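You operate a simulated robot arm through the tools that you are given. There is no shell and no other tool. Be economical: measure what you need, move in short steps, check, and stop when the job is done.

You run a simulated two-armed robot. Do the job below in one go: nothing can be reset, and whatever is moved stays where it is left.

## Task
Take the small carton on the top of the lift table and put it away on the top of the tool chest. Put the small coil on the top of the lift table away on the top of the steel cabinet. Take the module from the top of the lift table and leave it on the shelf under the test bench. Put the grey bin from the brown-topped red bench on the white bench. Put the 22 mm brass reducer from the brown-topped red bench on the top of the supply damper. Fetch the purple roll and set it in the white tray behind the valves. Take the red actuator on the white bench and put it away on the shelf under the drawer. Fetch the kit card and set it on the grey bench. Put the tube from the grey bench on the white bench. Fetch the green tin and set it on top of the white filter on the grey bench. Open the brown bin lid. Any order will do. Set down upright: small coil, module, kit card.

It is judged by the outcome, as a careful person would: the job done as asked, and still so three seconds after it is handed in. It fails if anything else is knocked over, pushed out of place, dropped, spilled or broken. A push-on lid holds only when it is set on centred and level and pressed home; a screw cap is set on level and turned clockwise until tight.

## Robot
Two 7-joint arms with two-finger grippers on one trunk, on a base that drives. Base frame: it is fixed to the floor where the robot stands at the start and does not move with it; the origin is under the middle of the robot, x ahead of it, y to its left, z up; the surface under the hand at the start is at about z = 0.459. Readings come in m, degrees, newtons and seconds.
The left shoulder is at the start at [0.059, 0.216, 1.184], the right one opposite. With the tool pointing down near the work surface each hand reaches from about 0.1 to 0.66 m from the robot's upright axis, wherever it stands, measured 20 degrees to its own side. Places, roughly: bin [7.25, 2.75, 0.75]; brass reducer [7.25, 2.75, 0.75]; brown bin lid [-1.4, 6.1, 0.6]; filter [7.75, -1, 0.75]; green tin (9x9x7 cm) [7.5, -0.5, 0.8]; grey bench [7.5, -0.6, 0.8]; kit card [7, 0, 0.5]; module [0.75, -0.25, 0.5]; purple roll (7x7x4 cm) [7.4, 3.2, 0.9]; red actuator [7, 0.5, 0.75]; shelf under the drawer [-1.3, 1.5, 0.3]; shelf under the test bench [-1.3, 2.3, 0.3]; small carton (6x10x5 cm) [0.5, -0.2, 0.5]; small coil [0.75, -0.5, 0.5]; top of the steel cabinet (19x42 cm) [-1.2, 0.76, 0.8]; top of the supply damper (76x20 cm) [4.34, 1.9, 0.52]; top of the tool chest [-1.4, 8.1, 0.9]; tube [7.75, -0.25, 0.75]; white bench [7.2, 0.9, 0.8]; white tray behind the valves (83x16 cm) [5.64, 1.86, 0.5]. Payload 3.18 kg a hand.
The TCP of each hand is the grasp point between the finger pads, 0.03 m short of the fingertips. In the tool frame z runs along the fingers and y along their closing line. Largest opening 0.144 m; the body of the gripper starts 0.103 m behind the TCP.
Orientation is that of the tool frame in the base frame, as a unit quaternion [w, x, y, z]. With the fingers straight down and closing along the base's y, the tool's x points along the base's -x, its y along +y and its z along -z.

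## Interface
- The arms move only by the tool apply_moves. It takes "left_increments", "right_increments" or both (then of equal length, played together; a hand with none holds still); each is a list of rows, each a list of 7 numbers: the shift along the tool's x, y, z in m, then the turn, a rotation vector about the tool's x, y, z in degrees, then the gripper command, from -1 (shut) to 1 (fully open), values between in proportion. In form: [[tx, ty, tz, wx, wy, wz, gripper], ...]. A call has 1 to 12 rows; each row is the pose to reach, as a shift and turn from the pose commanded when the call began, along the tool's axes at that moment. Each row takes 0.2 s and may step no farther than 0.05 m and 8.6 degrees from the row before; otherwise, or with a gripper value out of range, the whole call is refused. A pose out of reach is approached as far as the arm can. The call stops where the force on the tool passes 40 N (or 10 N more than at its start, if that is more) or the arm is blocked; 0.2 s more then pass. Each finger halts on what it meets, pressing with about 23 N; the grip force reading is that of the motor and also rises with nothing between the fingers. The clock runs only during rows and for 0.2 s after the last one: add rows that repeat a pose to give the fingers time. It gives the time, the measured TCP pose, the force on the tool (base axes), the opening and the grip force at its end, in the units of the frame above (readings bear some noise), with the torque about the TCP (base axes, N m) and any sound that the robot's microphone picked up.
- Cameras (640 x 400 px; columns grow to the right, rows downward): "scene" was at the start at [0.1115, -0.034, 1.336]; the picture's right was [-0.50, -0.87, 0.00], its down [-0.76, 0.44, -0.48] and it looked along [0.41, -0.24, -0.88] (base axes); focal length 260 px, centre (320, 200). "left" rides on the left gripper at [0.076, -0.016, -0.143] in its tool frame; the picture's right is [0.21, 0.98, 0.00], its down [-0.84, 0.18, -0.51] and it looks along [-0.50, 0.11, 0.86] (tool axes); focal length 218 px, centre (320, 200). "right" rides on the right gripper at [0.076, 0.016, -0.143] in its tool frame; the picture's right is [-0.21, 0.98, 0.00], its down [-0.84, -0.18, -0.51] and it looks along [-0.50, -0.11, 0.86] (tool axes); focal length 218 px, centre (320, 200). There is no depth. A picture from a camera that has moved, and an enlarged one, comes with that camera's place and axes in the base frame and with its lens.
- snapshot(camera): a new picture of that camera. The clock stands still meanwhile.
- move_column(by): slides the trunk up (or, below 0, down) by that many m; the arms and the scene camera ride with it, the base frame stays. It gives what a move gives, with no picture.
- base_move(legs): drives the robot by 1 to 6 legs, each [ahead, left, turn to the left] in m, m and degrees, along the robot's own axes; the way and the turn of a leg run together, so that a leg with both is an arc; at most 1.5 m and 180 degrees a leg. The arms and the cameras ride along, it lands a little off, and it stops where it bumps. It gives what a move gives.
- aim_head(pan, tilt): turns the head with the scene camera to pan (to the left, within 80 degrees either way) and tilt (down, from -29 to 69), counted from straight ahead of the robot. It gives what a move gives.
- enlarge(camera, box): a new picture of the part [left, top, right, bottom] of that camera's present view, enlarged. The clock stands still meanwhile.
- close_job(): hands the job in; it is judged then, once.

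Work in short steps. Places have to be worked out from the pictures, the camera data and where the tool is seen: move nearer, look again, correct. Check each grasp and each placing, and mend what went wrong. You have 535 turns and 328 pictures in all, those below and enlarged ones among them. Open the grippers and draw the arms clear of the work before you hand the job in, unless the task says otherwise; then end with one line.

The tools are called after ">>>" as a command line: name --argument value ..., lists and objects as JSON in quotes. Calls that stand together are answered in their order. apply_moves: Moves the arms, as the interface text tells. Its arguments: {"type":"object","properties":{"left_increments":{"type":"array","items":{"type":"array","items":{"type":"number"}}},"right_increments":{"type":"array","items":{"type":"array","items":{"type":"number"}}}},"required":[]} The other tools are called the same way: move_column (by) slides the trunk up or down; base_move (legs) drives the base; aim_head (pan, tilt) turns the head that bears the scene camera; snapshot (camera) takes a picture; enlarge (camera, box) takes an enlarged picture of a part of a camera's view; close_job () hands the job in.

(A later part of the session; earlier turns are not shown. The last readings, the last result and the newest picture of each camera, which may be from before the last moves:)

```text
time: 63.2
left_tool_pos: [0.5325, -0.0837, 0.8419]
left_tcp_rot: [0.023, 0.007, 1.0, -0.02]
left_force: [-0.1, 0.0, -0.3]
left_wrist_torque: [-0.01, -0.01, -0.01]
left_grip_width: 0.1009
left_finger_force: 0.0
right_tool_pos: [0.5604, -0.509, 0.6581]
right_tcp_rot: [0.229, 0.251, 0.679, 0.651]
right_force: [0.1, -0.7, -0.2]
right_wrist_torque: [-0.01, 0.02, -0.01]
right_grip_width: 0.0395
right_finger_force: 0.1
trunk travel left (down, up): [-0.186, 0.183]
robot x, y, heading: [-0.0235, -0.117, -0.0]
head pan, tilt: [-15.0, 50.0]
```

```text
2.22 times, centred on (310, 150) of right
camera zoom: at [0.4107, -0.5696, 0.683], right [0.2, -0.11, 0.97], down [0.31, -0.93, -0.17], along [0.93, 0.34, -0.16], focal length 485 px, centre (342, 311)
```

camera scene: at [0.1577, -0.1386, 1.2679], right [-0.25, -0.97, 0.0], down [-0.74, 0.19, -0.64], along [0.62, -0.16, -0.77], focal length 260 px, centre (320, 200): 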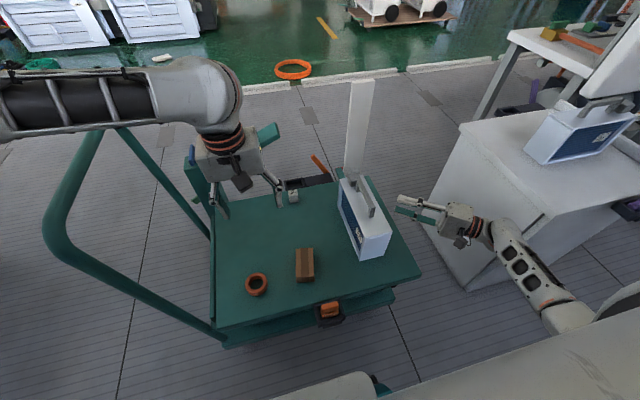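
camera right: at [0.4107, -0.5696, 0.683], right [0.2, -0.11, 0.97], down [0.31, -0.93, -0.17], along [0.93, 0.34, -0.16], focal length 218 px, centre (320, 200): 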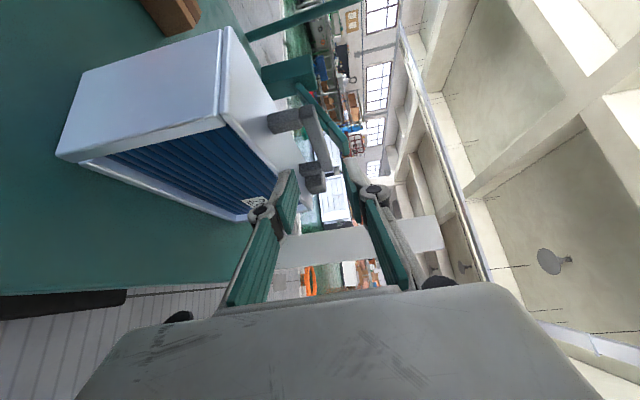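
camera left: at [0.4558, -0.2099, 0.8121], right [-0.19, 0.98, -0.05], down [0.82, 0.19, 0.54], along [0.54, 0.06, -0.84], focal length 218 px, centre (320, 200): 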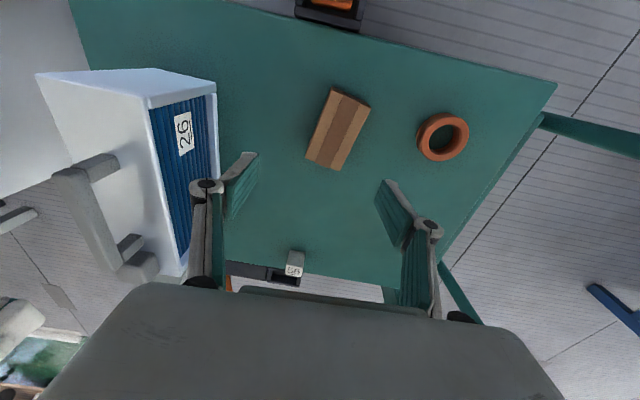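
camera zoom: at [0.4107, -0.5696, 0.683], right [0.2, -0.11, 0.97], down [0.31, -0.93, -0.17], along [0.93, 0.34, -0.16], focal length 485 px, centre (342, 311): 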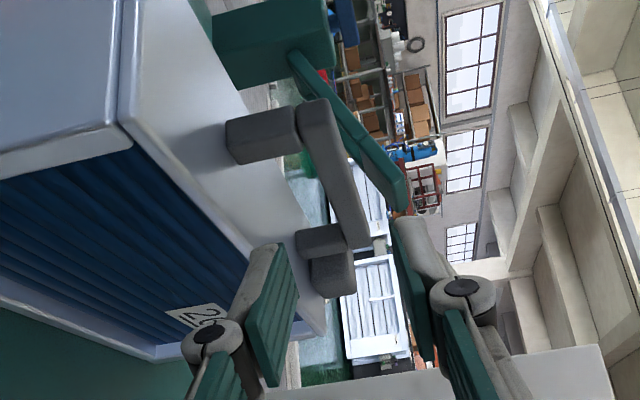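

Bar bottom ≈0.630, box top ≈0.605: a 2.5 cm gap. I set the height to 0.642 and slide the lower finger under the bar.

>>> apply_moves --right_increments '[[0, -0.0105, 0, 0, 0, 0, -0.45], [0.001, -0.0105, 0.03, 0, 0, 0, -0.45], [0.002, -0.0105, 0.06, 0, 0, 0, -0.45], [0.003, -0.0105, 0.085, 0, 0, 0, -0.45]]'

>>> snapshot --camera "right"

>>> enlarge --camera "scene" --box '[330, 150, 450, 270]'

```text
time: 64.2
left_tool_pos: [0.5327, -0.0824, 0.8425]
left_tcp_rot: [0.024, 0.008, 0.999, -0.019]
left_force: [0.1, -1.1, -1.0]
left_wrist_torque: [0.02, -0.02, 0.01]
left_grip_width: 0.1008
left_finger_force: 0.0
right_tool_pos: [0.614, -0.4448, 0.6456]
right_tcp_rot: [0.231, 0.251, 0.678, 0.651]
right_force: [-0.2, 0.9, 4.4]
right_wrist_torque: [-0.07, 0.03, 0.01]
right_grip_width: 0.0369
right_finger_force: 0.1
trunk travel left (down, up): [-0.186, 0.183]
robot x, y, heading: [-0.0275, -0.1173, 0.1]
head pan, tilt: [-15.0, 50.0]
```

```text
271 pictures are left
camera right: at [0.4627, -0.5046, 0.6708], right [0.2, -0.11, 0.97], down [0.31, -0.93, -0.17], along [0.93, 0.34, -0.15], focal length 218 px, centre (320, 200)
```

right: 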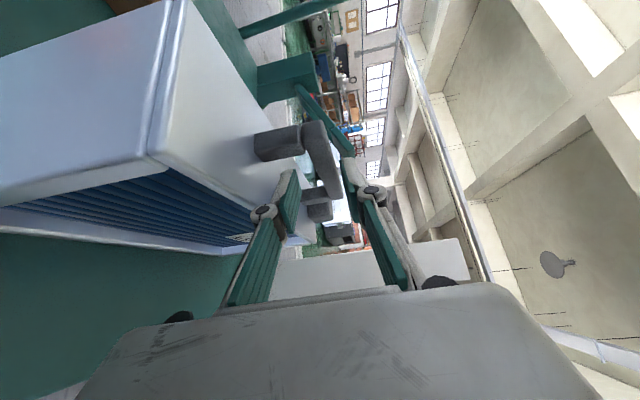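

```text
3.33 times, centred on (390, 210) of scene
camera zoom: at [0.1569, -0.1381, 1.2683], right [-0.25, -0.97, 0.0], down [-0.74, 0.19, -0.64], along [0.62, -0.16, -0.77], focal length 867 px, centre (87, 167)
```

zoom: 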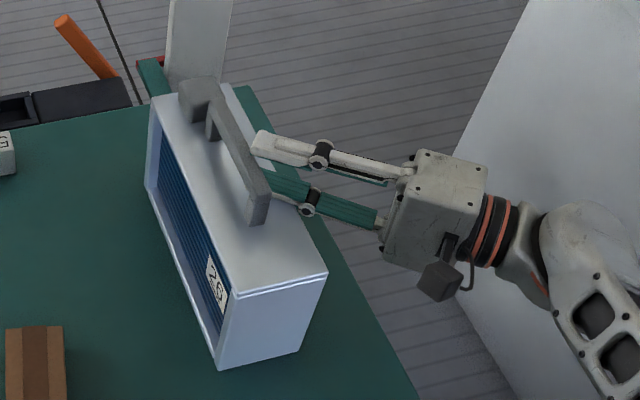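

Inserting nicely; a slight scrape on the box top, so I raise 3 mm, slide in further and close.

>>> apply_moves --right_increments '[[0, 0.003, 0.0, 0, 0, 0, -0.45], [0, 0.004, 0.02, 0, 0, 0, -0.45], [0, 0.005, 0.038, 0, 0, 0, -0.45], [0, 0.005, 0.038, 0, 0, 0, -1], [0, 0.005, 0.038, 0, 0, 0, -1], [0, 0.005, 0.038, 0, 0, 0, -1]]'

>>> enlarge --camera "scene" --box '[330, 150, 450, 270]'

>>> snapshot --camera "right"

```text
time: 65.6
left_tool_pos: [0.5321, -0.0836, 0.8434]
left_tcp_rot: [0.024, 0.007, 0.999, -0.02]
left_force: [0.4, -0.3, -0.6]
left_wrist_torque: [-0.02, 0.02, 0.0]
left_grip_width: 0.1009
left_finger_force: 0.1
right_tool_pos: [0.6374, -0.4144, 0.6514]
right_tcp_rot: [0.23, 0.25, 0.679, 0.651]
right_force: [3.5, 3.7, 12.9]
right_wrist_torque: [0.3, -1.1, 0.6]
right_grip_width: 0.0165
right_finger_force: 22.6
trunk travel left (down, up): [-0.186, 0.183]
robot x, y, heading: [-0.0275, -0.121, 0.2]
head pan, tilt: [-15.0, 50.0]
```

```text
3.33 times, centred on (390, 210) of scene
camera zoom: at [0.156, -0.1377, 1.2685], right [-0.25, -0.97, 0.0], down [-0.74, 0.19, -0.64], along [0.62, -0.16, -0.77], focal length 867 px, centre (87, 167)
```

zoom: 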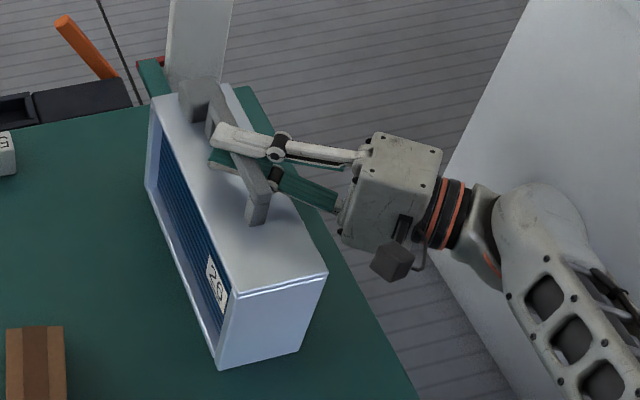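

```text
268 pictures are left
camera right: at [0.4868, -0.4733, 0.6758], right [0.2, -0.11, 0.97], down [0.32, -0.93, -0.17], along [0.93, 0.34, -0.15], focal length 218 px, centre (320, 200)
```

right: 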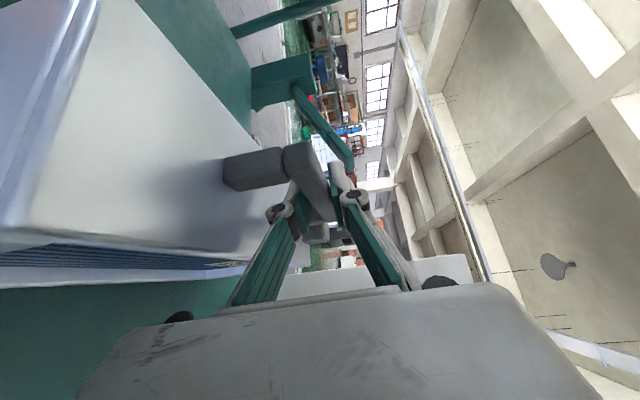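

Clamped with the bar between the fingers (0.0165 m). Lift 3 cm and hold to test.

>>> apply_moves --right_increments '[[0, 0.01, 0, 0, 0, 0, -1], [0, 0.02, 0, 0, 0, 0, -1], [0, 0.035, 0, 0, 0, 0, -1], [0, 0.05, 0, 0, 0, 0, -1], [0, 0.05, 0, 0, 0, 0, -1], [0, 0.05, 0, 0, 0, 0, -1], [0, 0.05, 0, 0, 0, 0, -1], [0, 0.05, 0, 0, 0, 0, -1], [0, 0.05, 0, 0, 0, 0, -1], [0, 0.05, 0, 0, 0, 0, -1]]'

>>> snapshot --camera "scene"

>>> snapshot --camera "right"

```text
time: 67.8
left_tool_pos: [0.5339, -0.0857, 0.8414]
left_tcp_rot: [0.021, 0.008, 1.0, -0.02]
left_force: [0.0, 0.2, 0.9]
left_wrist_torque: [0.04, -0.01, -0.01]
left_grip_width: 0.1008
left_finger_force: 0.0
right_tool_pos: [0.6381, -0.4122, 0.698]
right_tcp_rot: [0.228, 0.252, 0.679, 0.65]
right_force: [-0.5, -0.1, -18.9]
right_wrist_torque: [0.02, 0.07, -0.01]
right_grip_width: 0.0155
right_finger_force: 22.6
trunk travel left (down, up): [-0.186, 0.183]
robot x, y, heading: [-0.0294, -0.1172, 0.2]
head pan, tilt: [-15.0, 50.0]
```

```text
267 pictures are left
camera scene: at [0.1588, -0.1392, 1.2678], right [-0.25, -0.97, 0.0], down [-0.74, 0.19, -0.64], along [0.62, -0.16, -0.77], focal length 260 px, centre (320, 200)
```

scene: 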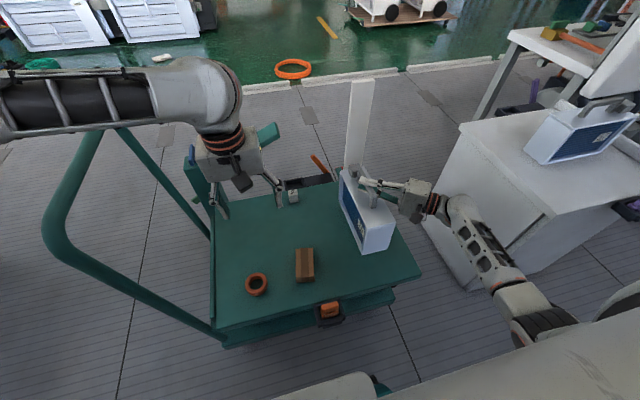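

```text
266 pictures are left
camera right: at [0.4887, -0.4727, 0.7217], right [0.2, -0.11, 0.97], down [0.31, -0.93, -0.17], along [0.93, 0.34, -0.16], focal length 218 px, centre (320, 200)
```

right: 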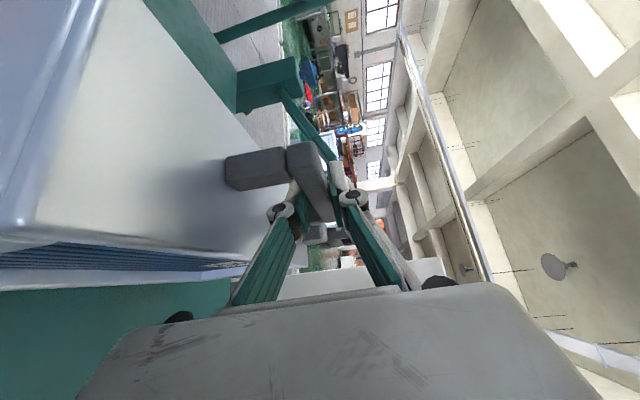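

Held securely and level. Now the left hand goes for the carton (centre ≈[0.534,-0.186], yaw ≈-10°), first to hover.

>>> apply_moves --left_increments '[[0.003, -0.03, 0.03, -1, 1, 4, 0.4], [0.006, -0.06, 0.06, -2, 2, 8, 0.4], [0.01, -0.088, 0.09, -2.3, 2.6, 10, 0.4], [0.011, -0.088, 0.135, -2.3, 2.6, 10, 0.4], [0.012, -0.088, 0.18, -2.3, 2.6, 10, 0.4], [0.013, -0.088, 0.225, -2.3, 2.6, 10, 0.2], [0.0134, -0.088, 0.26, -2.3, 2.6, 10, 0.2]]'

>>> snapshot --camera "left"

```text
time: 69.4
left_tool_pos: [0.5303, -0.1845, 0.5831]
left_tcp_rot: [0.001, 0.094, 0.996, 0.002]
left_force: [0.5, 0.0, 0.5]
left_wrist_torque: [0.03, 0.03, 0.02]
left_grip_width: 0.0862
left_finger_force: 0.0
right_tool_pos: [0.6393, -0.4129, 0.6968]
right_tcp_rot: [0.228, 0.252, 0.68, 0.65]
right_force: [-0.2, 0.6, -19.6]
right_wrist_torque: [0.02, 0.06, 0.0]
right_grip_width: 0.0156
right_finger_force: 22.9
trunk travel left (down, up): [-0.186, 0.183]
robot x, y, heading: [-0.0228, -0.1154, 0.5]
head pan, tilt: [-15.0, 50.0]
```

```text
265 pictures are left
camera left: at [0.4527, -0.1864, 0.7254], right [-0.02, 1.0, 0.0], down [0.86, 0.02, 0.51], along [0.51, 0.02, -0.86], focal length 218 px, centre (320, 200)
```

left: 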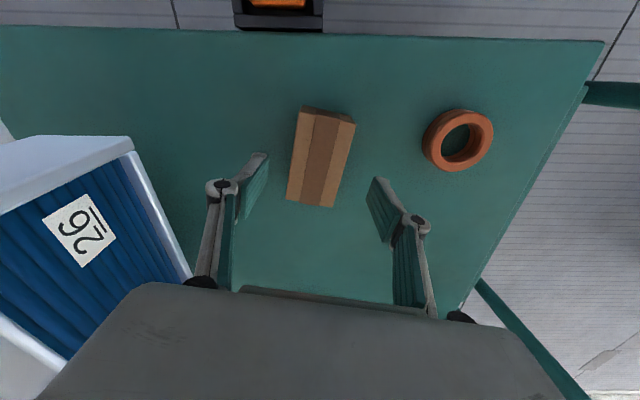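

Well aligned. Descend and grip.

>>> apply_moves --left_increments '[[-0.006, 0.001, 0.04, 0, 0, 0, 0.2], [-0.006, 0.001, 0.07, 0, 0, 0, 0.2], [-0.006, 0.001, 0.086, 0, 0, 0, 0.2], [-0.006, 0.001, 0.086, 0, 0, 0, -0.6], [-0.006, 0.001, 0.086, 0, 0, 0, -1], [-0.006, 0.001, 0.086, 0, 0, 0, -1], [-0.006, 0.001, 0.06, 0, 0, 0, -1], [-0.006, 0.001, 0.02, 0, 0, 0, -1], [-0.006, 0.001, -0.03, 0, 0, 0, -1], [-0.006, 0.001, -0.08, 0, 0, 0, -1]]'

>>> snapshot --camera "left"

```text
time: 71.6
left_tool_pos: [0.5445, -0.1788, 0.6706]
left_tcp_rot: [0.007, 0.086, 0.996, 0.005]
left_force: [-0.4, 0.5, -0.7]
left_wrist_torque: [0.0, -0.03, -0.02]
left_grip_width: 0.0566
left_finger_force: 23.8
right_tool_pos: [0.6391, -0.4143, 0.699]
right_tcp_rot: [0.231, 0.251, 0.678, 0.651]
right_force: [1.0, -1.4, -16.5]
right_wrist_torque: [-0.08, 0.01, 0.04]
right_grip_width: 0.0154
right_finger_force: 23.0
trunk travel left (down, up): [-0.186, 0.183]
robot x, y, heading: [-0.0282, -0.1211, 0.5]
head pan, tilt: [-15.0, 50.0]
```

```text
264 pictures are left
camera left: at [0.4649, -0.1826, 0.8124], right [-0.04, 1.0, 0.01], down [0.85, 0.03, 0.52], along [0.52, 0.03, -0.85], focal length 218 px, centre (320, 200)
```

left: 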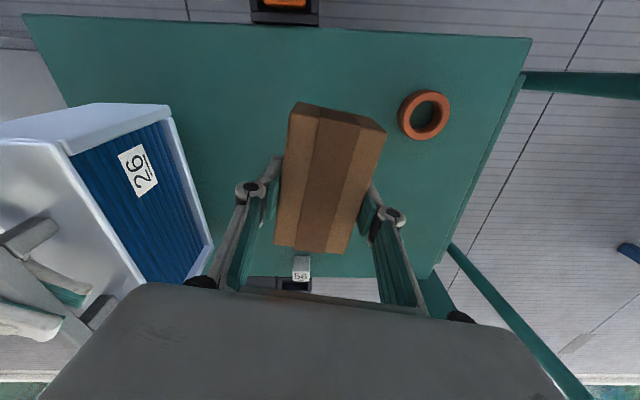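

Both are held. Raise both hands and draw them in before driving.

>>> apply_moves --left_increments '[[0, 0, -0.04, 0, 0, 0, -1], [0, 0, -0.08, 0, 0, 0, -1], [0.03, 0.02, -0.12, 0, 0, 0, -1], [0.06, 0.04, -0.15, 0, 0, 0, -1], [0.1, 0.06, -0.17, 0, 0, 0, -1], [0.14, 0.08, -0.19, 0, 0, 0, -1]]' --right_increments '[[0, 0.03, 0, 0, 0, 0, -1], [0, 0.06, 0, 0, 0, 0, -1], [0, 0.09, 0, 0, 0, 0, -1], [0.025, 0.11, -0.02, 0, 0, 0, -1], [0.05, 0.13, -0.04, 0, 0, 0, -1], [0.077, 0.14, -0.064, 0, 0, 0, -1]]'

>>> base_move --legs '[[-0.35, 0, 0]]'

>>> snapshot --camera "scene"

```text
refused: row 3 steps farther than a row can; nothing moved
```

```text
time: 73.8
left_tool_pos: [0.1927, -0.1766, 0.667]
left_tcp_rot: [0.005, 0.084, 0.996, 0.005]
left_force: [0.4, 0.4, -0.5]
left_wrist_torque: [-0.01, 0.02, -0.02]
left_grip_width: 0.0566
left_finger_force: 23.3
right_tool_pos: [0.2914, -0.4113, 0.6981]
right_tcp_rot: [0.227, 0.25, 0.68, 0.651]
right_force: [-0.4, 0.5, -18.1]
right_wrist_torque: [0.01, 0.09, -0.04]
right_grip_width: 0.0154
right_finger_force: 23.4
trunk travel left (down, up): [-0.186, 0.183]
robot x, y, heading: [-0.3733, -0.1216, 0.7]
head pan, tilt: [-15.0, 50.0]
```

```text
263 pictures are left
camera scene: at [-0.1922, -0.1409, 1.2679], right [-0.25, -0.97, 0.0], down [-0.74, 0.19, -0.64], along [0.62, -0.16, -0.77], focal length 260 px, centre (320, 200)
```

scene: 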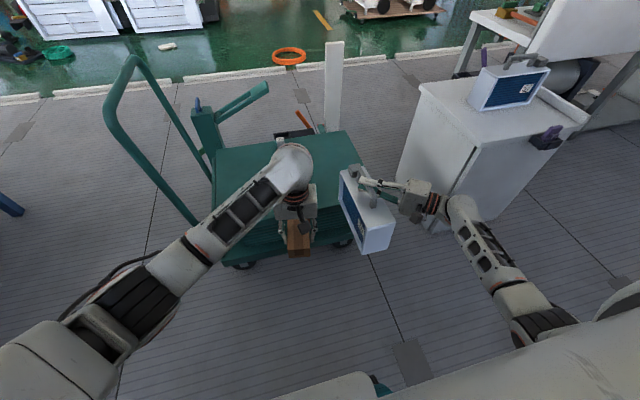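

The base backed up although the arm move was refused (all clear). I now raise and draw in with legal steps.

>>> apply_moves --left_increments '[[0, 0, -0.04, 0, 0, 0, -1], [0, 0, -0.08, 0, 0, 0, -1], [0.02, 0.02, -0.11, 0, 0, 0, -1], [0.04, 0.04, -0.14, 0, 0, 0, -1], [0.07, 0.06, -0.17, 0, 0, 0, -1], [0.1, 0.08, -0.19, 0, 0, 0, -1]]' --right_increments '[[0, 0.03, 0, 0, 0, 0, -1], [0, 0.06, 0, 0, 0, 0, -1], [0, 0.09, 0, 0, 0, 0, -1], [0.025, 0.11, -0.02, 0, 0, 0, -1], [0.05, 0.13, -0.04, 0, 0, 0, -1], [0.077, 0.14, -0.064, 0, 0, 0, -1]]'

>>> aim_head --pan 75 --tilt 25

>>> snapshot --camera "scene"

```text
time: 75.2
left_tool_pos: [0.1059, -0.0826, 0.8587]
left_tcp_rot: [0.005, 0.084, 0.996, 0.005]
left_force: [0.7, 0.8, -0.8]
left_wrist_torque: [0.03, -0.04, -0.04]
left_grip_width: 0.0567
left_finger_force: 23.6
right_tool_pos: [0.1953, -0.4097, 0.8426]
right_tcp_rot: [0.228, 0.25, 0.679, 0.651]
right_force: [-0.9, 0.1, -17.1]
right_wrist_torque: [-0.03, 0.04, 0.01]
right_grip_width: 0.0151
right_finger_force: 23.2
trunk travel left (down, up): [-0.186, 0.183]
robot x, y, heading: [-0.3759, -0.122, 0.3]
head pan, tilt: [-15.0, 50.0]
```

```text
time: 76.9
left_tool_pos: [0.1073, -0.0828, 0.856]
left_tcp_rot: [0.004, 0.084, 0.996, 0.004]
left_force: [-1.1, 0.2, 0.4]
left_wrist_torque: [-0.01, 0.02, 0.03]
left_grip_width: 0.0566
left_finger_force: 22.8
right_tool_pos: [0.197, -0.4092, 0.8423]
right_tcp_rot: [0.227, 0.25, 0.68, 0.65]
right_force: [0.3, 0.3, -18.7]
right_wrist_torque: [-0.01, 0.1, 0.02]
right_grip_width: 0.0153
right_finger_force: 23.0
trunk travel left (down, up): [-0.186, 0.183]
robot x, y, heading: [-0.3717, -0.1198, 0.6]
head pan, tilt: [75.0, 25.0]
```

```text
262 pictures are left
camera scene: at [-0.2436, -0.0326, 1.3054], right [0.97, -0.25, 0.0], down [-0.11, -0.41, -0.91], along [0.22, 0.88, -0.42], focal length 260 px, centre (320, 200)
```

scene: 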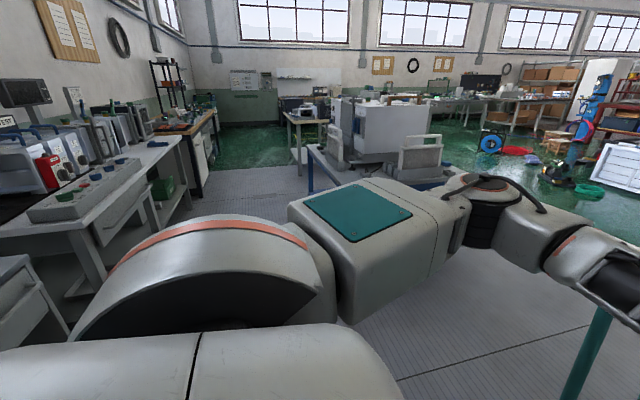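

Benches line the wall behind at x≈-1.3. I turn left 90° and look at them.

>>> base_move --legs '[[0, 0, 90]]'

>>> aim_head --pan 60 --tilt 25

>>> snapshot --camera "scene"

```text
time: 81.1
left_tool_pos: [-0.4114, 0.3631, 0.8571]
left_tcp_rot: [-0.001, -0.642, 0.766, 0.006]
left_force: [-0.8, 0.3, -0.4]
left_wrist_torque: [-0.02, -0.04, -0.01]
left_grip_width: 0.0569
left_finger_force: 23.1
right_tool_pos: [-0.0828, 0.4505, 0.8431]
right_tcp_rot: [-0.297, -0.301, 0.659, 0.622]
right_force: [-0.1, -0.6, -18.5]
right_wrist_torque: [-0.09, 0.04, -0.02]
right_grip_width: 0.0155
right_finger_force: 23.5
trunk travel left (down, up): [-0.186, 0.183]
robot x, y, heading: [-0.373, -0.1238, 90.5]
head pan, tilt: [75.0, 25.0]
```

```text
time: 81.9
left_tool_pos: [-0.4109, 0.3634, 0.8568]
left_tcp_rot: [0.0, -0.643, 0.766, 0.008]
left_force: [-0.3, -0.3, -0.5]
left_wrist_torque: [-0.02, 0.02, -0.04]
left_grip_width: 0.0568
left_finger_force: 23.2
right_tool_pos: [-0.0821, 0.4507, 0.8413]
right_tcp_rot: [-0.297, -0.302, 0.659, 0.621]
right_force: [-1.1, -0.5, -18.0]
right_wrist_torque: [-0.1, 0.01, -0.04]
right_grip_width: 0.0154
right_finger_force: 22.9
trunk travel left (down, up): [-0.186, 0.183]
robot x, y, heading: [-0.373, -0.1223, 90.1]
head pan, tilt: [60.0, 25.0]
```

```text
261 pictures are left
camera scene: at [-0.4556, 0.0324, 1.3054], right [0.5, 0.87, 0.0], down [0.37, -0.21, -0.91], along [-0.79, 0.45, -0.42], focal length 260 px, centre (320, 200)
```

scene: 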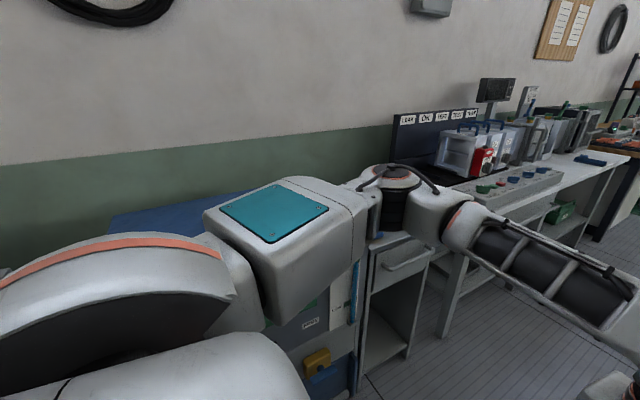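

The cabinet is hidden behind my arm. I turn another 45°, back off a bit and turn to face the wall for a proper view.

>>> base_move --legs '[[0, 0, 45], [-0.25, 0, 0], [0, 0, 40]]'

>>> aim_head --pan -15 --tilt 25

>>> snapshot --camera "scene"

```text
time: 87.6
left_tool_pos: [-0.682, -0.2924, 0.8575]
left_tcp_rot: [0.004, 0.991, -0.132, -0.004]
left_force: [-0.3, -0.1, -0.4]
left_wrist_torque: [0.0, -0.02, -0.01]
left_grip_width: 0.0565
left_finger_force: 23.1
right_tool_pos: [-0.7409, 0.0416, 0.8406]
right_tcp_rot: [0.639, 0.667, -0.283, -0.258]
right_force: [-0.2, -0.4, -19.1]
right_wrist_torque: [-0.02, -0.08, -0.03]
right_grip_width: 0.0152
right_finger_force: 23.1
trunk travel left (down, up): [-0.186, 0.183]
robot x, y, heading: [-0.2006, -0.3037, 175.0]
head pan, tilt: [60.0, 25.0]
```

```text
time: 89.1
left_tool_pos: [-0.6819, -0.2927, 0.8562]
left_tcp_rot: [0.005, 0.991, -0.131, -0.004]
left_force: [-0.5, 0.1, 0.2]
left_wrist_torque: [0.02, -0.03, 0.03]
left_grip_width: 0.0565
left_finger_force: 22.8
right_tool_pos: [-0.7394, 0.0425, 0.8411]
right_tcp_rot: [0.638, 0.668, -0.283, -0.258]
right_force: [-0.2, -0.1, -18.5]
right_wrist_torque: [-0.03, -0.1, -0.01]
right_grip_width: 0.0153
right_finger_force: 22.8
trunk travel left (down, up): [-0.186, 0.183]
robot x, y, heading: [-0.1975, -0.3029, 175.2]
head pan, tilt: [-15.0, 25.0]
```

```text
260 pictures are left
camera scene: at [-0.3932, -0.261, 1.3053], right [0.34, 0.94, 0.0], down [0.4, -0.14, -0.91], along [-0.85, 0.31, -0.42], focal length 260 px, centre (320, 200)
```

scene: 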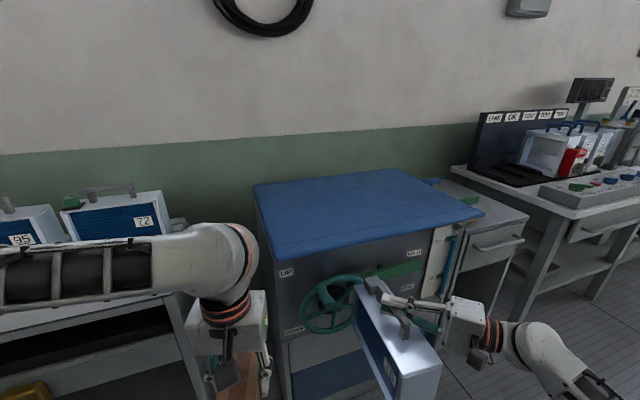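

A blue-topped unit stands ahead, with a drawer unit right of it. I slide right toward y≈0.7 for a closer look.

>>> base_move --legs '[[0.05, -0.95, 5]]'

>>> aim_head --pan 0 --tilt 40

>>> snapshot --camera "scene"

>>> aim_head --pan -45 --tilt 40

>>> snapshot --camera "scene"

```text
time: 97.8
left_tool_pos: [-0.6853, 0.6241, 0.857]
left_tcp_rot: [0.005, 0.995, -0.097, -0.004]
left_force: [-0.1, -0.2, 0.0]
left_wrist_torque: [0.03, -0.02, -0.04]
left_grip_width: 0.0564
left_finger_force: 23.2
right_tool_pos: [-0.7663, 0.9536, 0.8416]
right_tcp_rot: [0.648, 0.678, -0.259, -0.233]
right_force: [-0.8, -0.5, -19.2]
right_wrist_torque: [0.0, -0.08, 0.0]
right_grip_width: 0.0154
right_finger_force: 23.3
trunk travel left (down, up): [-0.186, 0.183]
robot x, y, heading: [-0.2012, 0.6516, 179.2]
head pan, tilt: [-15.0, 25.0]
```

```text
time: 98.5
left_tool_pos: [-0.6841, 0.6249, 0.8573]
left_tcp_rot: [0.005, 0.995, -0.097, -0.004]
left_force: [-0.2, -0.2, -0.3]
left_wrist_torque: [0.0, 0.02, -0.02]
left_grip_width: 0.0565
left_finger_force: 23.3
right_tool_pos: [-0.7656, 0.9542, 0.8418]
right_tcp_rot: [0.647, 0.677, -0.259, -0.235]
right_force: [0.4, -0.2, -18.6]
right_wrist_torque: [-0.03, -0.11, 0.0]
right_grip_width: 0.0152
right_finger_force: 23.1
trunk travel left (down, up): [-0.186, 0.183]
robot x, y, heading: [-0.1982, 0.6512, 179.3]
head pan, tilt: [0.0, 40.0]
```

```text
259 pictures are left
camera scene: at [-0.3949, 0.6518, 1.282], right [0.01, 1.0, 0.0], down [0.64, -0.01, -0.77], along [-0.77, 0.01, -0.64], focal length 260 px, centre (320, 200)
```

scene: 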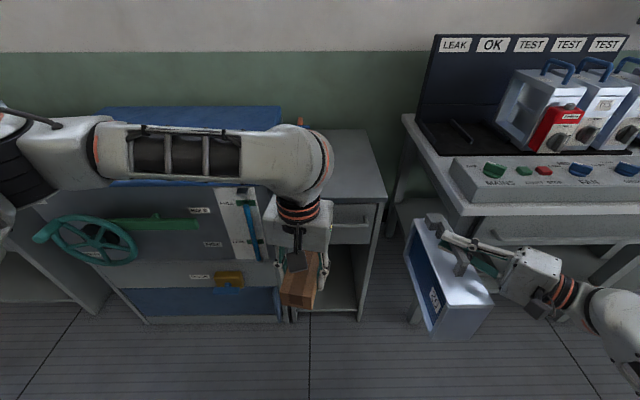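

```text
time: 99.7
left_tool_pos: [-0.6848, 0.6246, 0.8573]
left_tcp_rot: [0.005, 0.995, -0.097, -0.004]
left_force: [0.4, -0.3, -0.6]
left_wrist_torque: [-0.01, 0.04, -0.02]
left_grip_width: 0.0566
left_finger_force: 22.8
right_tool_pos: [-0.765, 0.9546, 0.8411]
right_tcp_rot: [0.647, 0.678, -0.259, -0.234]
right_force: [-0.1, 0.0, -18.0]
right_wrist_torque: [-0.03, -0.08, -0.01]
right_grip_width: 0.0153
right_finger_force: 23.1
trunk travel left (down, up): [-0.186, 0.183]
robot x, y, heading: [-0.1983, 0.6517, 179.4]
head pan, tilt: [-45.0, 40.0]
```

```text
258 pictures are left
camera scene: at [-0.3692, 0.7114, 1.282], right [0.72, 0.7, 0.0], down [0.45, -0.46, -0.77], along [-0.53, 0.55, -0.64], focal length 260 px, centre (320, 200)
```

scene: 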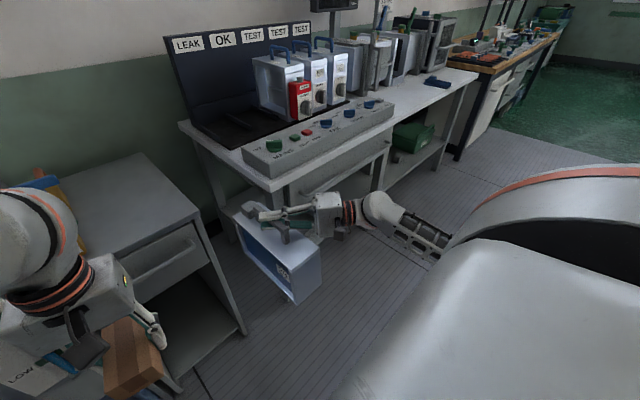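

The steel cabinet is the narrow grey unit: its top spans x -1.44…-0.99, y≈0.66…0.86. I raise the trunk so the coil clears it, and pull the left hand in.

>>> move_column --by 0.18

>>> apply_moves --left_increments '[[0.03, 0.03, 0, 0, 0, 0, -1], [0.06, 0.06, 0, 0, 0, 0, -1], [0.09, 0.09, 0, 0, 0, 0, -1], [0.12, 0.12, 0, 0, 0, 0, -1]]'

>>> base_move --legs '[[0.1, 0.17, 0]]'

>>> aim_head --pan -20 --tilt 40

>>> snapshot --camera "scene"

```text
time: 101.7
left_tool_pos: [-0.6854, 0.6252, 1.036]
left_tcp_rot: [0.004, 0.995, -0.097, -0.003]
left_force: [-0.7, 1.1, 0.0]
left_wrist_torque: [-0.01, 0.0, -0.02]
left_grip_width: 0.0565
left_finger_force: 23.1
right_tool_pos: [-0.7664, 0.9538, 1.0207]
right_tcp_rot: [0.647, 0.678, -0.259, -0.234]
right_force: [0.3, -0.3, -18.9]
right_wrist_torque: [-0.05, -0.07, -0.01]
right_grip_width: 0.015
right_finger_force: 23.3
trunk travel left (down, up): [-0.366, 0.003]
robot x, y, heading: [-0.2, 0.6522, 179.2]
head pan, tilt: [-45.0, 40.0]
```

```text
time: 102.7
left_tool_pos: [-0.5892, 0.4827, 1.0379]
left_tcp_rot: [0.004, 0.995, -0.097, -0.005]
left_force: [0.9, -0.6, 0.1]
left_wrist_torque: [0.02, 0.04, 0.01]
left_grip_width: 0.0568
left_finger_force: 22.8
right_tool_pos: [-0.7648, 0.9528, 1.0213]
right_tcp_rot: [0.647, 0.678, -0.259, -0.235]
right_force: [0.1, -0.7, -18.6]
right_wrist_torque: [-0.04, -0.13, -0.01]
right_grip_width: 0.0154
right_finger_force: 23.2
trunk travel left (down, up): [-0.366, 0.003]
robot x, y, heading: [-0.2019, 0.6502, 179.1]
head pan, tilt: [-45.0, 40.0]
```

```text
time: 104.8
left_tool_pos: [-0.6932, 0.3163, 1.0373]
left_tcp_rot: [0.005, 0.995, -0.097, -0.004]
left_force: [0.2, 0.3, -0.5]
left_wrist_torque: [0.04, -0.03, 0.01]
left_grip_width: 0.0564
left_finger_force: 22.9
right_tool_pos: [-0.8709, 0.7857, 1.0204]
right_tcp_rot: [0.647, 0.678, -0.259, -0.234]
right_force: [-0.1, -0.7, -18.6]
right_wrist_torque: [-0.05, -0.11, 0.0]
right_grip_width: 0.0151
right_finger_force: 23.2
trunk travel left (down, up): [-0.366, 0.003]
robot x, y, heading: [-0.303, 0.4804, 179.0]
head pan, tilt: [-45.0, 40.0]
```

```text
time: 105.7
left_tool_pos: [-0.6942, 0.316, 1.0372]
left_tcp_rot: [0.005, 0.995, -0.096, -0.004]
left_force: [1.1, 0.4, 0.1]
left_wrist_torque: [-0.05, -0.02, -0.01]
left_grip_width: 0.0565
left_finger_force: 23.1
right_tool_pos: [-0.8703, 0.7854, 1.0186]
right_tcp_rot: [0.646, 0.678, -0.26, -0.234]
right_force: [0.4, 0.3, -19.0]
right_wrist_torque: [-0.04, -0.09, 0.0]
right_grip_width: 0.0154
right_finger_force: 23.0
trunk travel left (down, up): [-0.366, 0.003]
robot x, y, heading: [-0.307, 0.4864, 179.1]
head pan, tilt: [-20.0, 40.0]
```

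```text
257 pictures are left
camera scene: at [-0.4258, 0.5122, 1.4662], right [0.35, 0.94, 0.0], down [0.6, -0.23, -0.77], along [-0.72, 0.27, -0.64], focal length 260 px, centre (320, 200)
```

scene: 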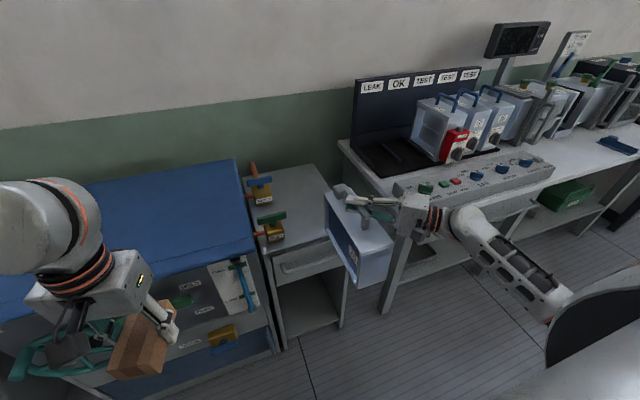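

Two small valves occupy the left of the cabinet top; the right 19 cm is free. I drive forward 0.12 m with the coil held 2 cm higher.

>>> apply_moves --right_increments '[[0, 0.02, 0, 0, 0, 0, -1]]'

>>> base_move --legs '[[0.13, 0.01, 0]]'

>>> snapshot --camera "scene"

```text
time: 106.1
left_tool_pos: [-0.6941, 0.3145, 1.0384]
left_tcp_rot: [0.005, 0.995, -0.096, -0.005]
left_force: [0.0, 0.1, -0.9]
left_wrist_torque: [-0.02, 0.01, 0.0]
left_grip_width: 0.0564
left_finger_force: 22.9
right_tool_pos: [-0.8699, 0.7832, 1.0405]
right_tcp_rot: [0.647, 0.678, -0.259, -0.234]
right_force: [0.8, 0.0, -19.3]
right_wrist_torque: [-0.09, -0.16, 0.0]
right_grip_width: 0.0153
right_finger_force: 23.5
trunk travel left (down, up): [-0.366, 0.003]
robot x, y, heading: [-0.3033, 0.4787, 179.3]
head pan, tilt: [-20.0, 40.0]
```

```text
time: 107.3
left_tool_pos: [-0.8251, 0.3064, 1.0358]
left_tcp_rot: [0.005, 0.995, -0.095, -0.003]
left_force: [-0.3, 0.0, 0.3]
left_wrist_torque: [0.0, -0.01, -0.01]
left_grip_width: 0.0567
left_finger_force: 22.8
right_tool_pos: [-1.0031, 0.776, 1.0387]
right_tcp_rot: [0.647, 0.679, -0.259, -0.232]
right_force: [-0.3, 0.0, -18.7]
right_wrist_torque: [-0.07, -0.02, 0.04]
right_grip_width: 0.0148
right_finger_force: 22.6
trunk travel left (down, up): [-0.366, 0.003]
robot x, y, heading: [-0.4316, 0.4735, 179.4]
head pan, tilt: [-20.0, 40.0]
```

```text
256 pictures are left
camera scene: at [-0.5578, 0.5033, 1.466], right [0.35, 0.94, 0.0], down [0.6, -0.23, -0.76], along [-0.72, 0.27, -0.64], focal length 260 px, centre (320, 200)
```

scene: 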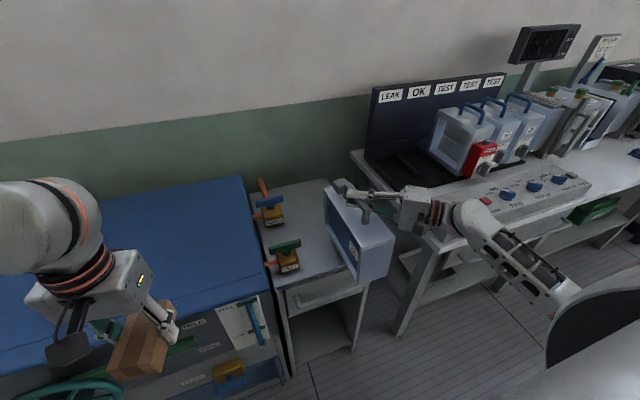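

Extend the arm 0.17 m forward over the free part of the cabinet top.

>>> apply_moves --right_increments '[[-0.024, 0.002, 0.025, 0, 0, 0, -1], [-0.048, 0.004, 0.049, 0, 0, 0, -1], [-0.072, 0.005, 0.074, 0, 0, 0, -1], [-0.097, 0.007, 0.099, 0, 0, 0, -1], [-0.1216, 0.0087, 0.1236, 0, 0, 0, -1]]'

>>> snapshot --camera "scene"

>>> snapshot --camera "right"

```text
time: 108.5
left_tool_pos: [-0.8247, 0.3068, 1.0362]
left_tcp_rot: [0.005, 0.995, -0.096, -0.004]
left_force: [-0.6, 0.8, 0.6]
left_wrist_torque: [0.04, -0.01, -0.03]
left_grip_width: 0.0565
left_finger_force: 23.5
right_tool_pos: [-1.173, 0.7596, 1.0381]
right_tcp_rot: [0.646, 0.68, -0.259, -0.232]
right_force: [0.0, 1.6, -19.4]
right_wrist_torque: [-0.08, -0.09, 0.03]
right_grip_width: 0.0152
right_finger_force: 22.8
trunk travel left (down, up): [-0.366, 0.003]
robot x, y, heading: [-0.4406, 0.4765, 179.7]
head pan, tilt: [-20.0, 40.0]
```

```text
255 pictures are left
camera scene: at [-0.5579, 0.5028, 1.466], right [0.35, 0.94, 0.0], down [0.6, -0.23, -0.76], along [-0.72, 0.27, -0.64], focal length 260 px, centre (320, 200)
```

scene: 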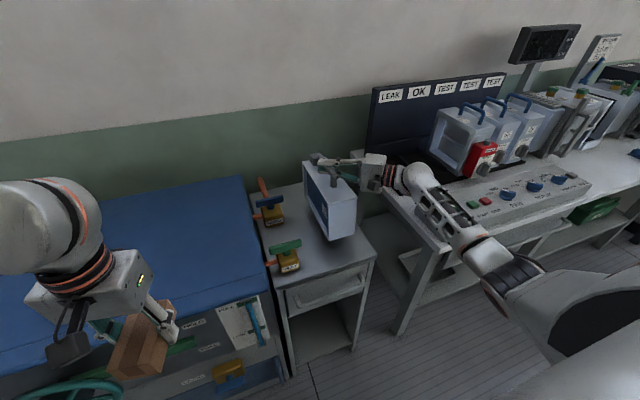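

```text
254 pictures are left
camera right: at [-1.0233, 0.818, 1.063], right [-0.21, 0.11, 0.97], down [-0.3, 0.94, -0.17], along [-0.93, -0.33, -0.17], focal length 218 px, centre (320, 200)
```

right: 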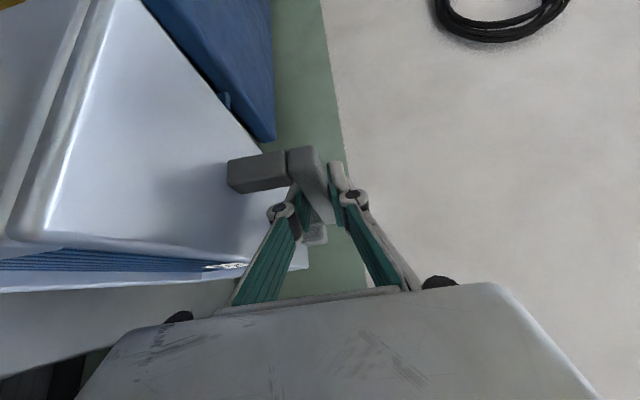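

Positioned above the free area. Lower it in small steps until the weight transfers.

>>> apply_moves --right_increments '[[0, -0.02, 0, 0, 0, 0, -1], [0, -0.035, 0, 0, 0, 0, -1], [0, -0.045, 0, 0, 0, 0, -1], [0, -0.052, 0, 0, 0, 0, -1]]'

>>> enlarge --camera "scene" --box '[240, 140, 400, 280]'

```text
time: 109.5
left_tool_pos: [-0.8221, 0.3069, 1.0374]
left_tcp_rot: [0.005, 0.995, -0.095, -0.006]
left_force: [-0.6, -0.4, 0.0]
left_wrist_torque: [0.0, 0.0, -0.02]
left_grip_width: 0.0566
left_finger_force: 23.0
right_tool_pos: [-1.1701, 0.764, 0.9931]
right_tcp_rot: [0.649, 0.676, -0.257, -0.236]
right_force: [3.9, 1.2, 0.2]
right_wrist_torque: [-0.24, 1.09, -0.04]
right_grip_width: 0.0161
right_finger_force: 23.1
trunk travel left (down, up): [-0.366, 0.003]
robot x, y, heading: [-0.4348, 0.4696, 179.2]
head pan, tilt: [-20.0, 40.0]
```

```text
2.86 times, centred on (320, 210) of scene
camera zoom: at [-0.5534, 0.5031, 1.4666], right [0.35, 0.94, 0.0], down [0.6, -0.23, -0.77], along [-0.72, 0.27, -0.64], focal length 743 px, centre (320, 171)
```

zoom: 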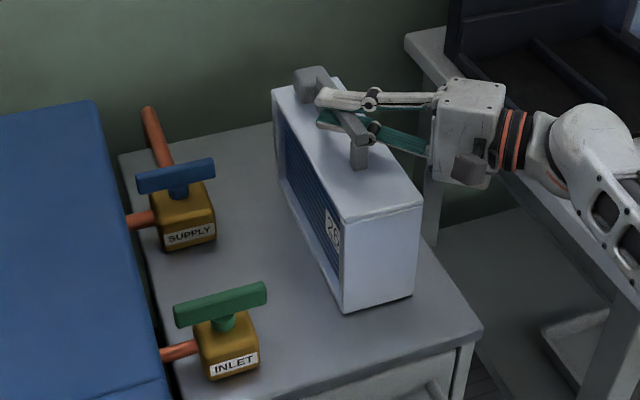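

The cabinet now carries the weight and the coil stands level. Open slightly and withdraw along the fingers.

>>> apply_moves --right_increments '[[0, 0, 0, 0, 0, 0, -0.5], [0, 0, 0, 0, 0, 0, -0.5], [0, 0, 0, 0, 0, 0, -0.5]]'

>>> enlarge --camera "scene" --box '[240, 140, 400, 280]'

```text
time: 110.3
left_tool_pos: [-0.823, 0.3069, 1.0369]
left_tcp_rot: [0.005, 0.995, -0.095, -0.005]
left_force: [0.7, 0.4, -0.3]
left_wrist_torque: [0.0, 0.0, 0.01]
left_grip_width: 0.0567
left_finger_force: 22.7
right_tool_pos: [-1.1701, 0.7625, 0.9893]
right_tcp_rot: [0.647, 0.678, -0.258, -0.234]
right_force: [1.0, -0.5, 0.0]
right_wrist_torque: [0.02, -0.01, 0.0]
right_grip_width: 0.0361
right_finger_force: 0.1
trunk travel left (down, up): [-0.366, 0.003]
robot x, y, heading: [-0.4319, 0.4745, 179.3]
head pan, tilt: [-20.0, 40.0]
```

```text
2.86 times, centred on (320, 210) of scene
camera zoom: at [-0.5547, 0.5026, 1.4664], right [0.35, 0.94, 0.0], down [0.6, -0.23, -0.77], along [-0.72, 0.27, -0.64], focal length 743 px, centre (320, 171)
```

zoom: 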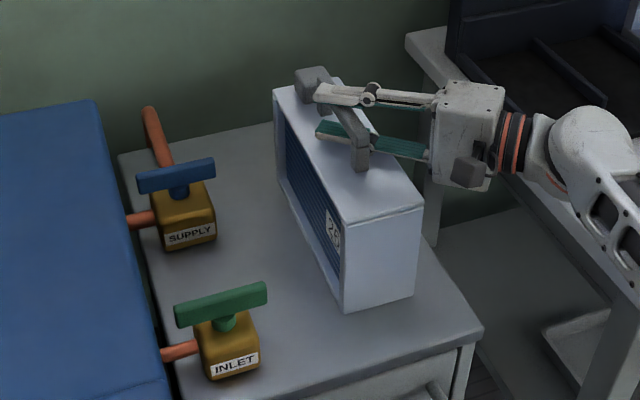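

Freed with no residual force. I withdraw straight back along the finger direction.

>>> apply_moves --right_increments '[[0, 0, -0.025, 0, 0, 0, -0.5], [0, 0, -0.05, 0, 0, 0, -0.5], [0, 0, -0.08, 0, 0, 0, -0.5], [0, 0.02, -0.12, 0, 0, 0, -0.5], [0.03, 0.04, -0.15, 0, 0, 0, -0.5], [0.06, 0.06, -0.17, 0, 0, 0, -0.5]]'

>>> snapshot --camera "scene"

```text
time: 111.8
left_tool_pos: [-0.8219, 0.3058, 1.0378]
left_tcp_rot: [0.004, 0.995, -0.095, -0.007]
left_force: [0.3, 0.5, -0.2]
left_wrist_torque: [0.02, 0.01, -0.03]
left_grip_width: 0.0567
left_finger_force: 23.7
right_tool_pos: [-1.0189, 0.8511, 1.0577]
right_tcp_rot: [0.647, 0.678, -0.257, -0.234]
right_force: [0.5, 0.0, 0.5]
right_wrist_torque: [0.01, -0.03, -0.01]
right_grip_width: 0.0358
right_finger_force: 0.1
trunk travel left (down, up): [-0.366, 0.003]
robot x, y, heading: [-0.4359, 0.4706, 179.6]
head pan, tilt: [-20.0, 40.0]
```

```text
251 pictures are left
camera scene: at [-0.5541, 0.5026, 1.4664], right [0.35, 0.94, 0.0], down [0.6, -0.23, -0.77], along [-0.72, 0.27, -0.64], focal length 260 px, centre (320, 200)
```

scene: 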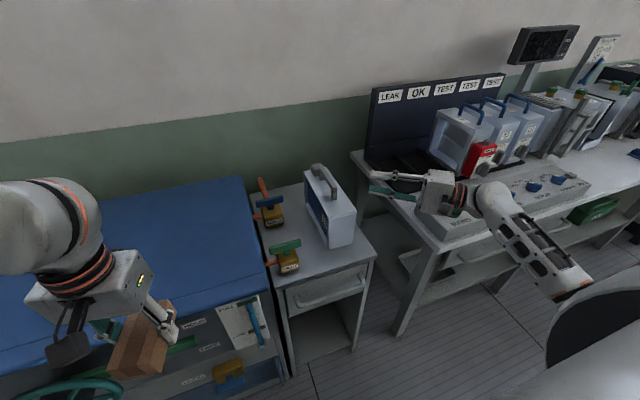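

The coil stands on the cabinet. Next I fetch the module: drive back to the lift table's near side.

>>> base_move --legs '[[-0.15, 0, 0], [0, 0.62, 0], [0, 0, 90], [0, 0, 90.5]]'

>>> aim_head --pan -10 --tilt 40

>>> snapshot --camera "scene"

```text
time: 126.3
left_tool_pos: [0.095, 0.0315, 1.0376]
left_tcp_rot: [0.005, 0.081, 0.997, 0.005]
left_force: [0.3, -1.0, -0.1]
left_wrist_torque: [-0.01, 0.03, 0.03]
left_grip_width: 0.0567
left_finger_force: 23.7
right_tool_pos: [0.3049, -0.5082, 1.0579]
right_tcp_rot: [0.225, 0.249, 0.681, 0.651]
right_force: [0.1, 0.4, -0.2]
right_wrist_torque: [-0.02, 0.01, 0.02]
right_grip_width: 0.0362
right_finger_force: 0.1
trunk travel left (down, up): [-0.366, 0.003]
robot x, y, heading: [-0.2915, -0.1471, 1.1]
head pan, tilt: [-20.0, 40.0]
```

```text
time: 127.0
left_tool_pos: [0.0944, 0.0319, 1.0374]
left_tcp_rot: [0.005, 0.081, 0.997, 0.005]
left_force: [-1.7, 0.2, 0.6]
left_wrist_torque: [0.03, -0.01, 0.04]
left_grip_width: 0.0566
left_finger_force: 22.7
right_tool_pos: [0.3041, -0.5075, 1.0569]
right_tcp_rot: [0.224, 0.249, 0.681, 0.651]
right_force: [0.2, -0.1, -0.3]
right_wrist_torque: [0.01, 0.0, -0.05]
right_grip_width: 0.0362
right_finger_force: 0.1
trunk travel left (down, up): [-0.366, 0.003]
robot x, y, heading: [-0.2923, -0.1488, 0.8]
head pan, tilt: [-10.0, 40.0]
```

```text
250 pictures are left
camera scene: at [-0.1639, -0.1612, 1.4664], right [-0.16, -0.99, 0.0], down [-0.63, 0.1, -0.77], along [0.76, -0.12, -0.64], focal length 260 px, centre (320, 200)
```

scene: 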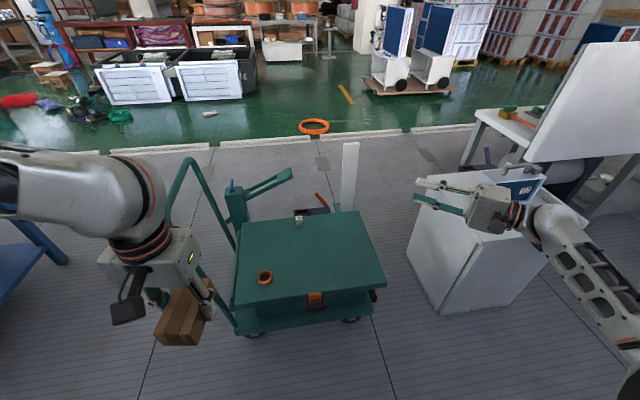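

Now I turn the right hand to point forward-down (40° ahead of vertical), for extra reach to the module.

>>> apply_moves --right_increments '[[0.0144, -0.0085, 0.018, 6.06, -0.2, -5.27, 0], [0.0288, -0.017, 0.036, 12.1, -0.4, -10.5, 0], [0.043, -0.0255, 0.054, 18.2, -0.6, -15.8, 0], [0.0576, -0.034, 0.072, 24.2, -0.8, -21.1, 0], [0.072, -0.0425, 0.09, 30.3, -1, -26.4, 0], [0.0864, -0.051, 0.108, 36.4, -1.2, -31.6, 0], [0.1, -0.0595, 0.126, 42.4, -1.4, -36.9, 0], [0.115, -0.068, 0.144, 48.5, -1.6, -42.2, 0], [0.13, -0.0765, 0.162, 54.5, -1.8, -47.4, 0], [0.144, -0.085, 0.18, 60.6, -2, -52.7, 0], [0.158, -0.0934, 0.197, 66.7, -2.2, -58, 0]]'

>>> snapshot --camera "right"

```text
time: 129.4
left_tool_pos: [0.0953, 0.0333, 1.0373]
left_tcp_rot: [0.004, 0.081, 0.997, 0.004]
left_force: [-0.4, -0.1, -0.5]
left_wrist_torque: [-0.08, -0.01, 0.02]
left_grip_width: 0.0564
left_finger_force: 22.8
right_tool_pos: [0.3027, -0.2565, 0.9573]
right_tcp_rot: [0.34, -0.004, 0.94, -0.001]
right_force: [0.1, 0.6, 0.2]
right_wrist_torque: [0.02, 0.0, -0.01]
right_grip_width: 0.0718
right_finger_force: 0.0
trunk travel left (down, up): [-0.366, 0.003]
robot x, y, heading: [-0.2883, -0.1458, 0.9]
head pan, tilt: [-10.0, 40.0]
```

```text
249 pictures are left
camera right: at [0.1518, -0.2407, 1.0173], right [0.15, 0.98, 0.13], down [0.32, -0.17, 0.93], along [0.93, -0.1, -0.34], focal length 218 px, centre (320, 200)
```

right: 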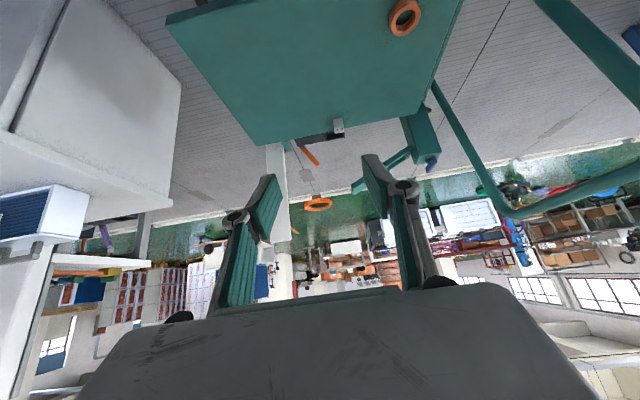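

Lower the trunk here in free space, keeping the left hand high and pulled in.

>>> move_column --by -0.33

>>> apply_moves --left_increments '[[0.02, 0, -0.04, 0, 0, 0, -1], [0.04, 0, -0.08, 0, 0, 0, -1], [0.06, 0, -0.12, 0, 0, 0, -1], [0.08, 0, -0.16, 0, 0, 0, -1]]'

```text
time: 132.8
left_tool_pos: [0.0606, 0.036, 0.6687]
left_tcp_rot: [-0.12, 0.083, 0.989, -0.012]
left_force: [-0.9, -0.7, -0.3]
left_wrist_torque: [-0.03, -0.03, 0.02]
left_grip_width: 0.0566
left_finger_force: 23.1
right_tool_pos: [0.3125, -0.2935, 0.6789]
right_tcp_rot: [0.391, -0.029, 0.917, -0.067]
right_force: [0.3, -0.1, 1.3]
right_wrist_torque: [0.0, 0.01, 0.02]
right_grip_width: 0.0719
right_finger_force: 0.1
trunk travel left (down, up): [-0.056, 0.314]
robot x, y, heading: [-0.2887, -0.1474, 1.1]
head pan, tilt: [-10.0, 40.0]
stopped: the arm was blocked; the commanded pose is now the measured one
```

```text
time: 133.7
left_tool_pos: [0.0539, 0.0381, 0.8161]
left_tcp_rot: [-0.111, 0.08, 0.991, -0.006]
left_force: [18.0, 5.6, -4.5]
left_wrist_torque: [-1.01, 2.86, -0.42]
left_grip_width: 0.0566
left_finger_force: 22.7
left hand out of reach, approached as far as the arm can: row 1, 2, 3, 4
right_tool_pos: [0.3127, -0.2944, 0.6787]
right_tcp_rot: [0.389, -0.028, 0.918, -0.067]
right_force: [-1.1, 0.0, -0.3]
right_wrist_torque: [0.01, 0.05, 0.02]
right_grip_width: 0.0717
right_finger_force: 0.1
trunk travel left (down, up): [-0.056, 0.314]
robot x, y, heading: [-0.2864, -0.1483, 1.0]
head pan, tilt: [-10.0, 40.0]
stopped in row 4 (left hand): the force on the tool passed its limit at 184 N (the readings are from after the stop); the commanded pose is now the measured one
```

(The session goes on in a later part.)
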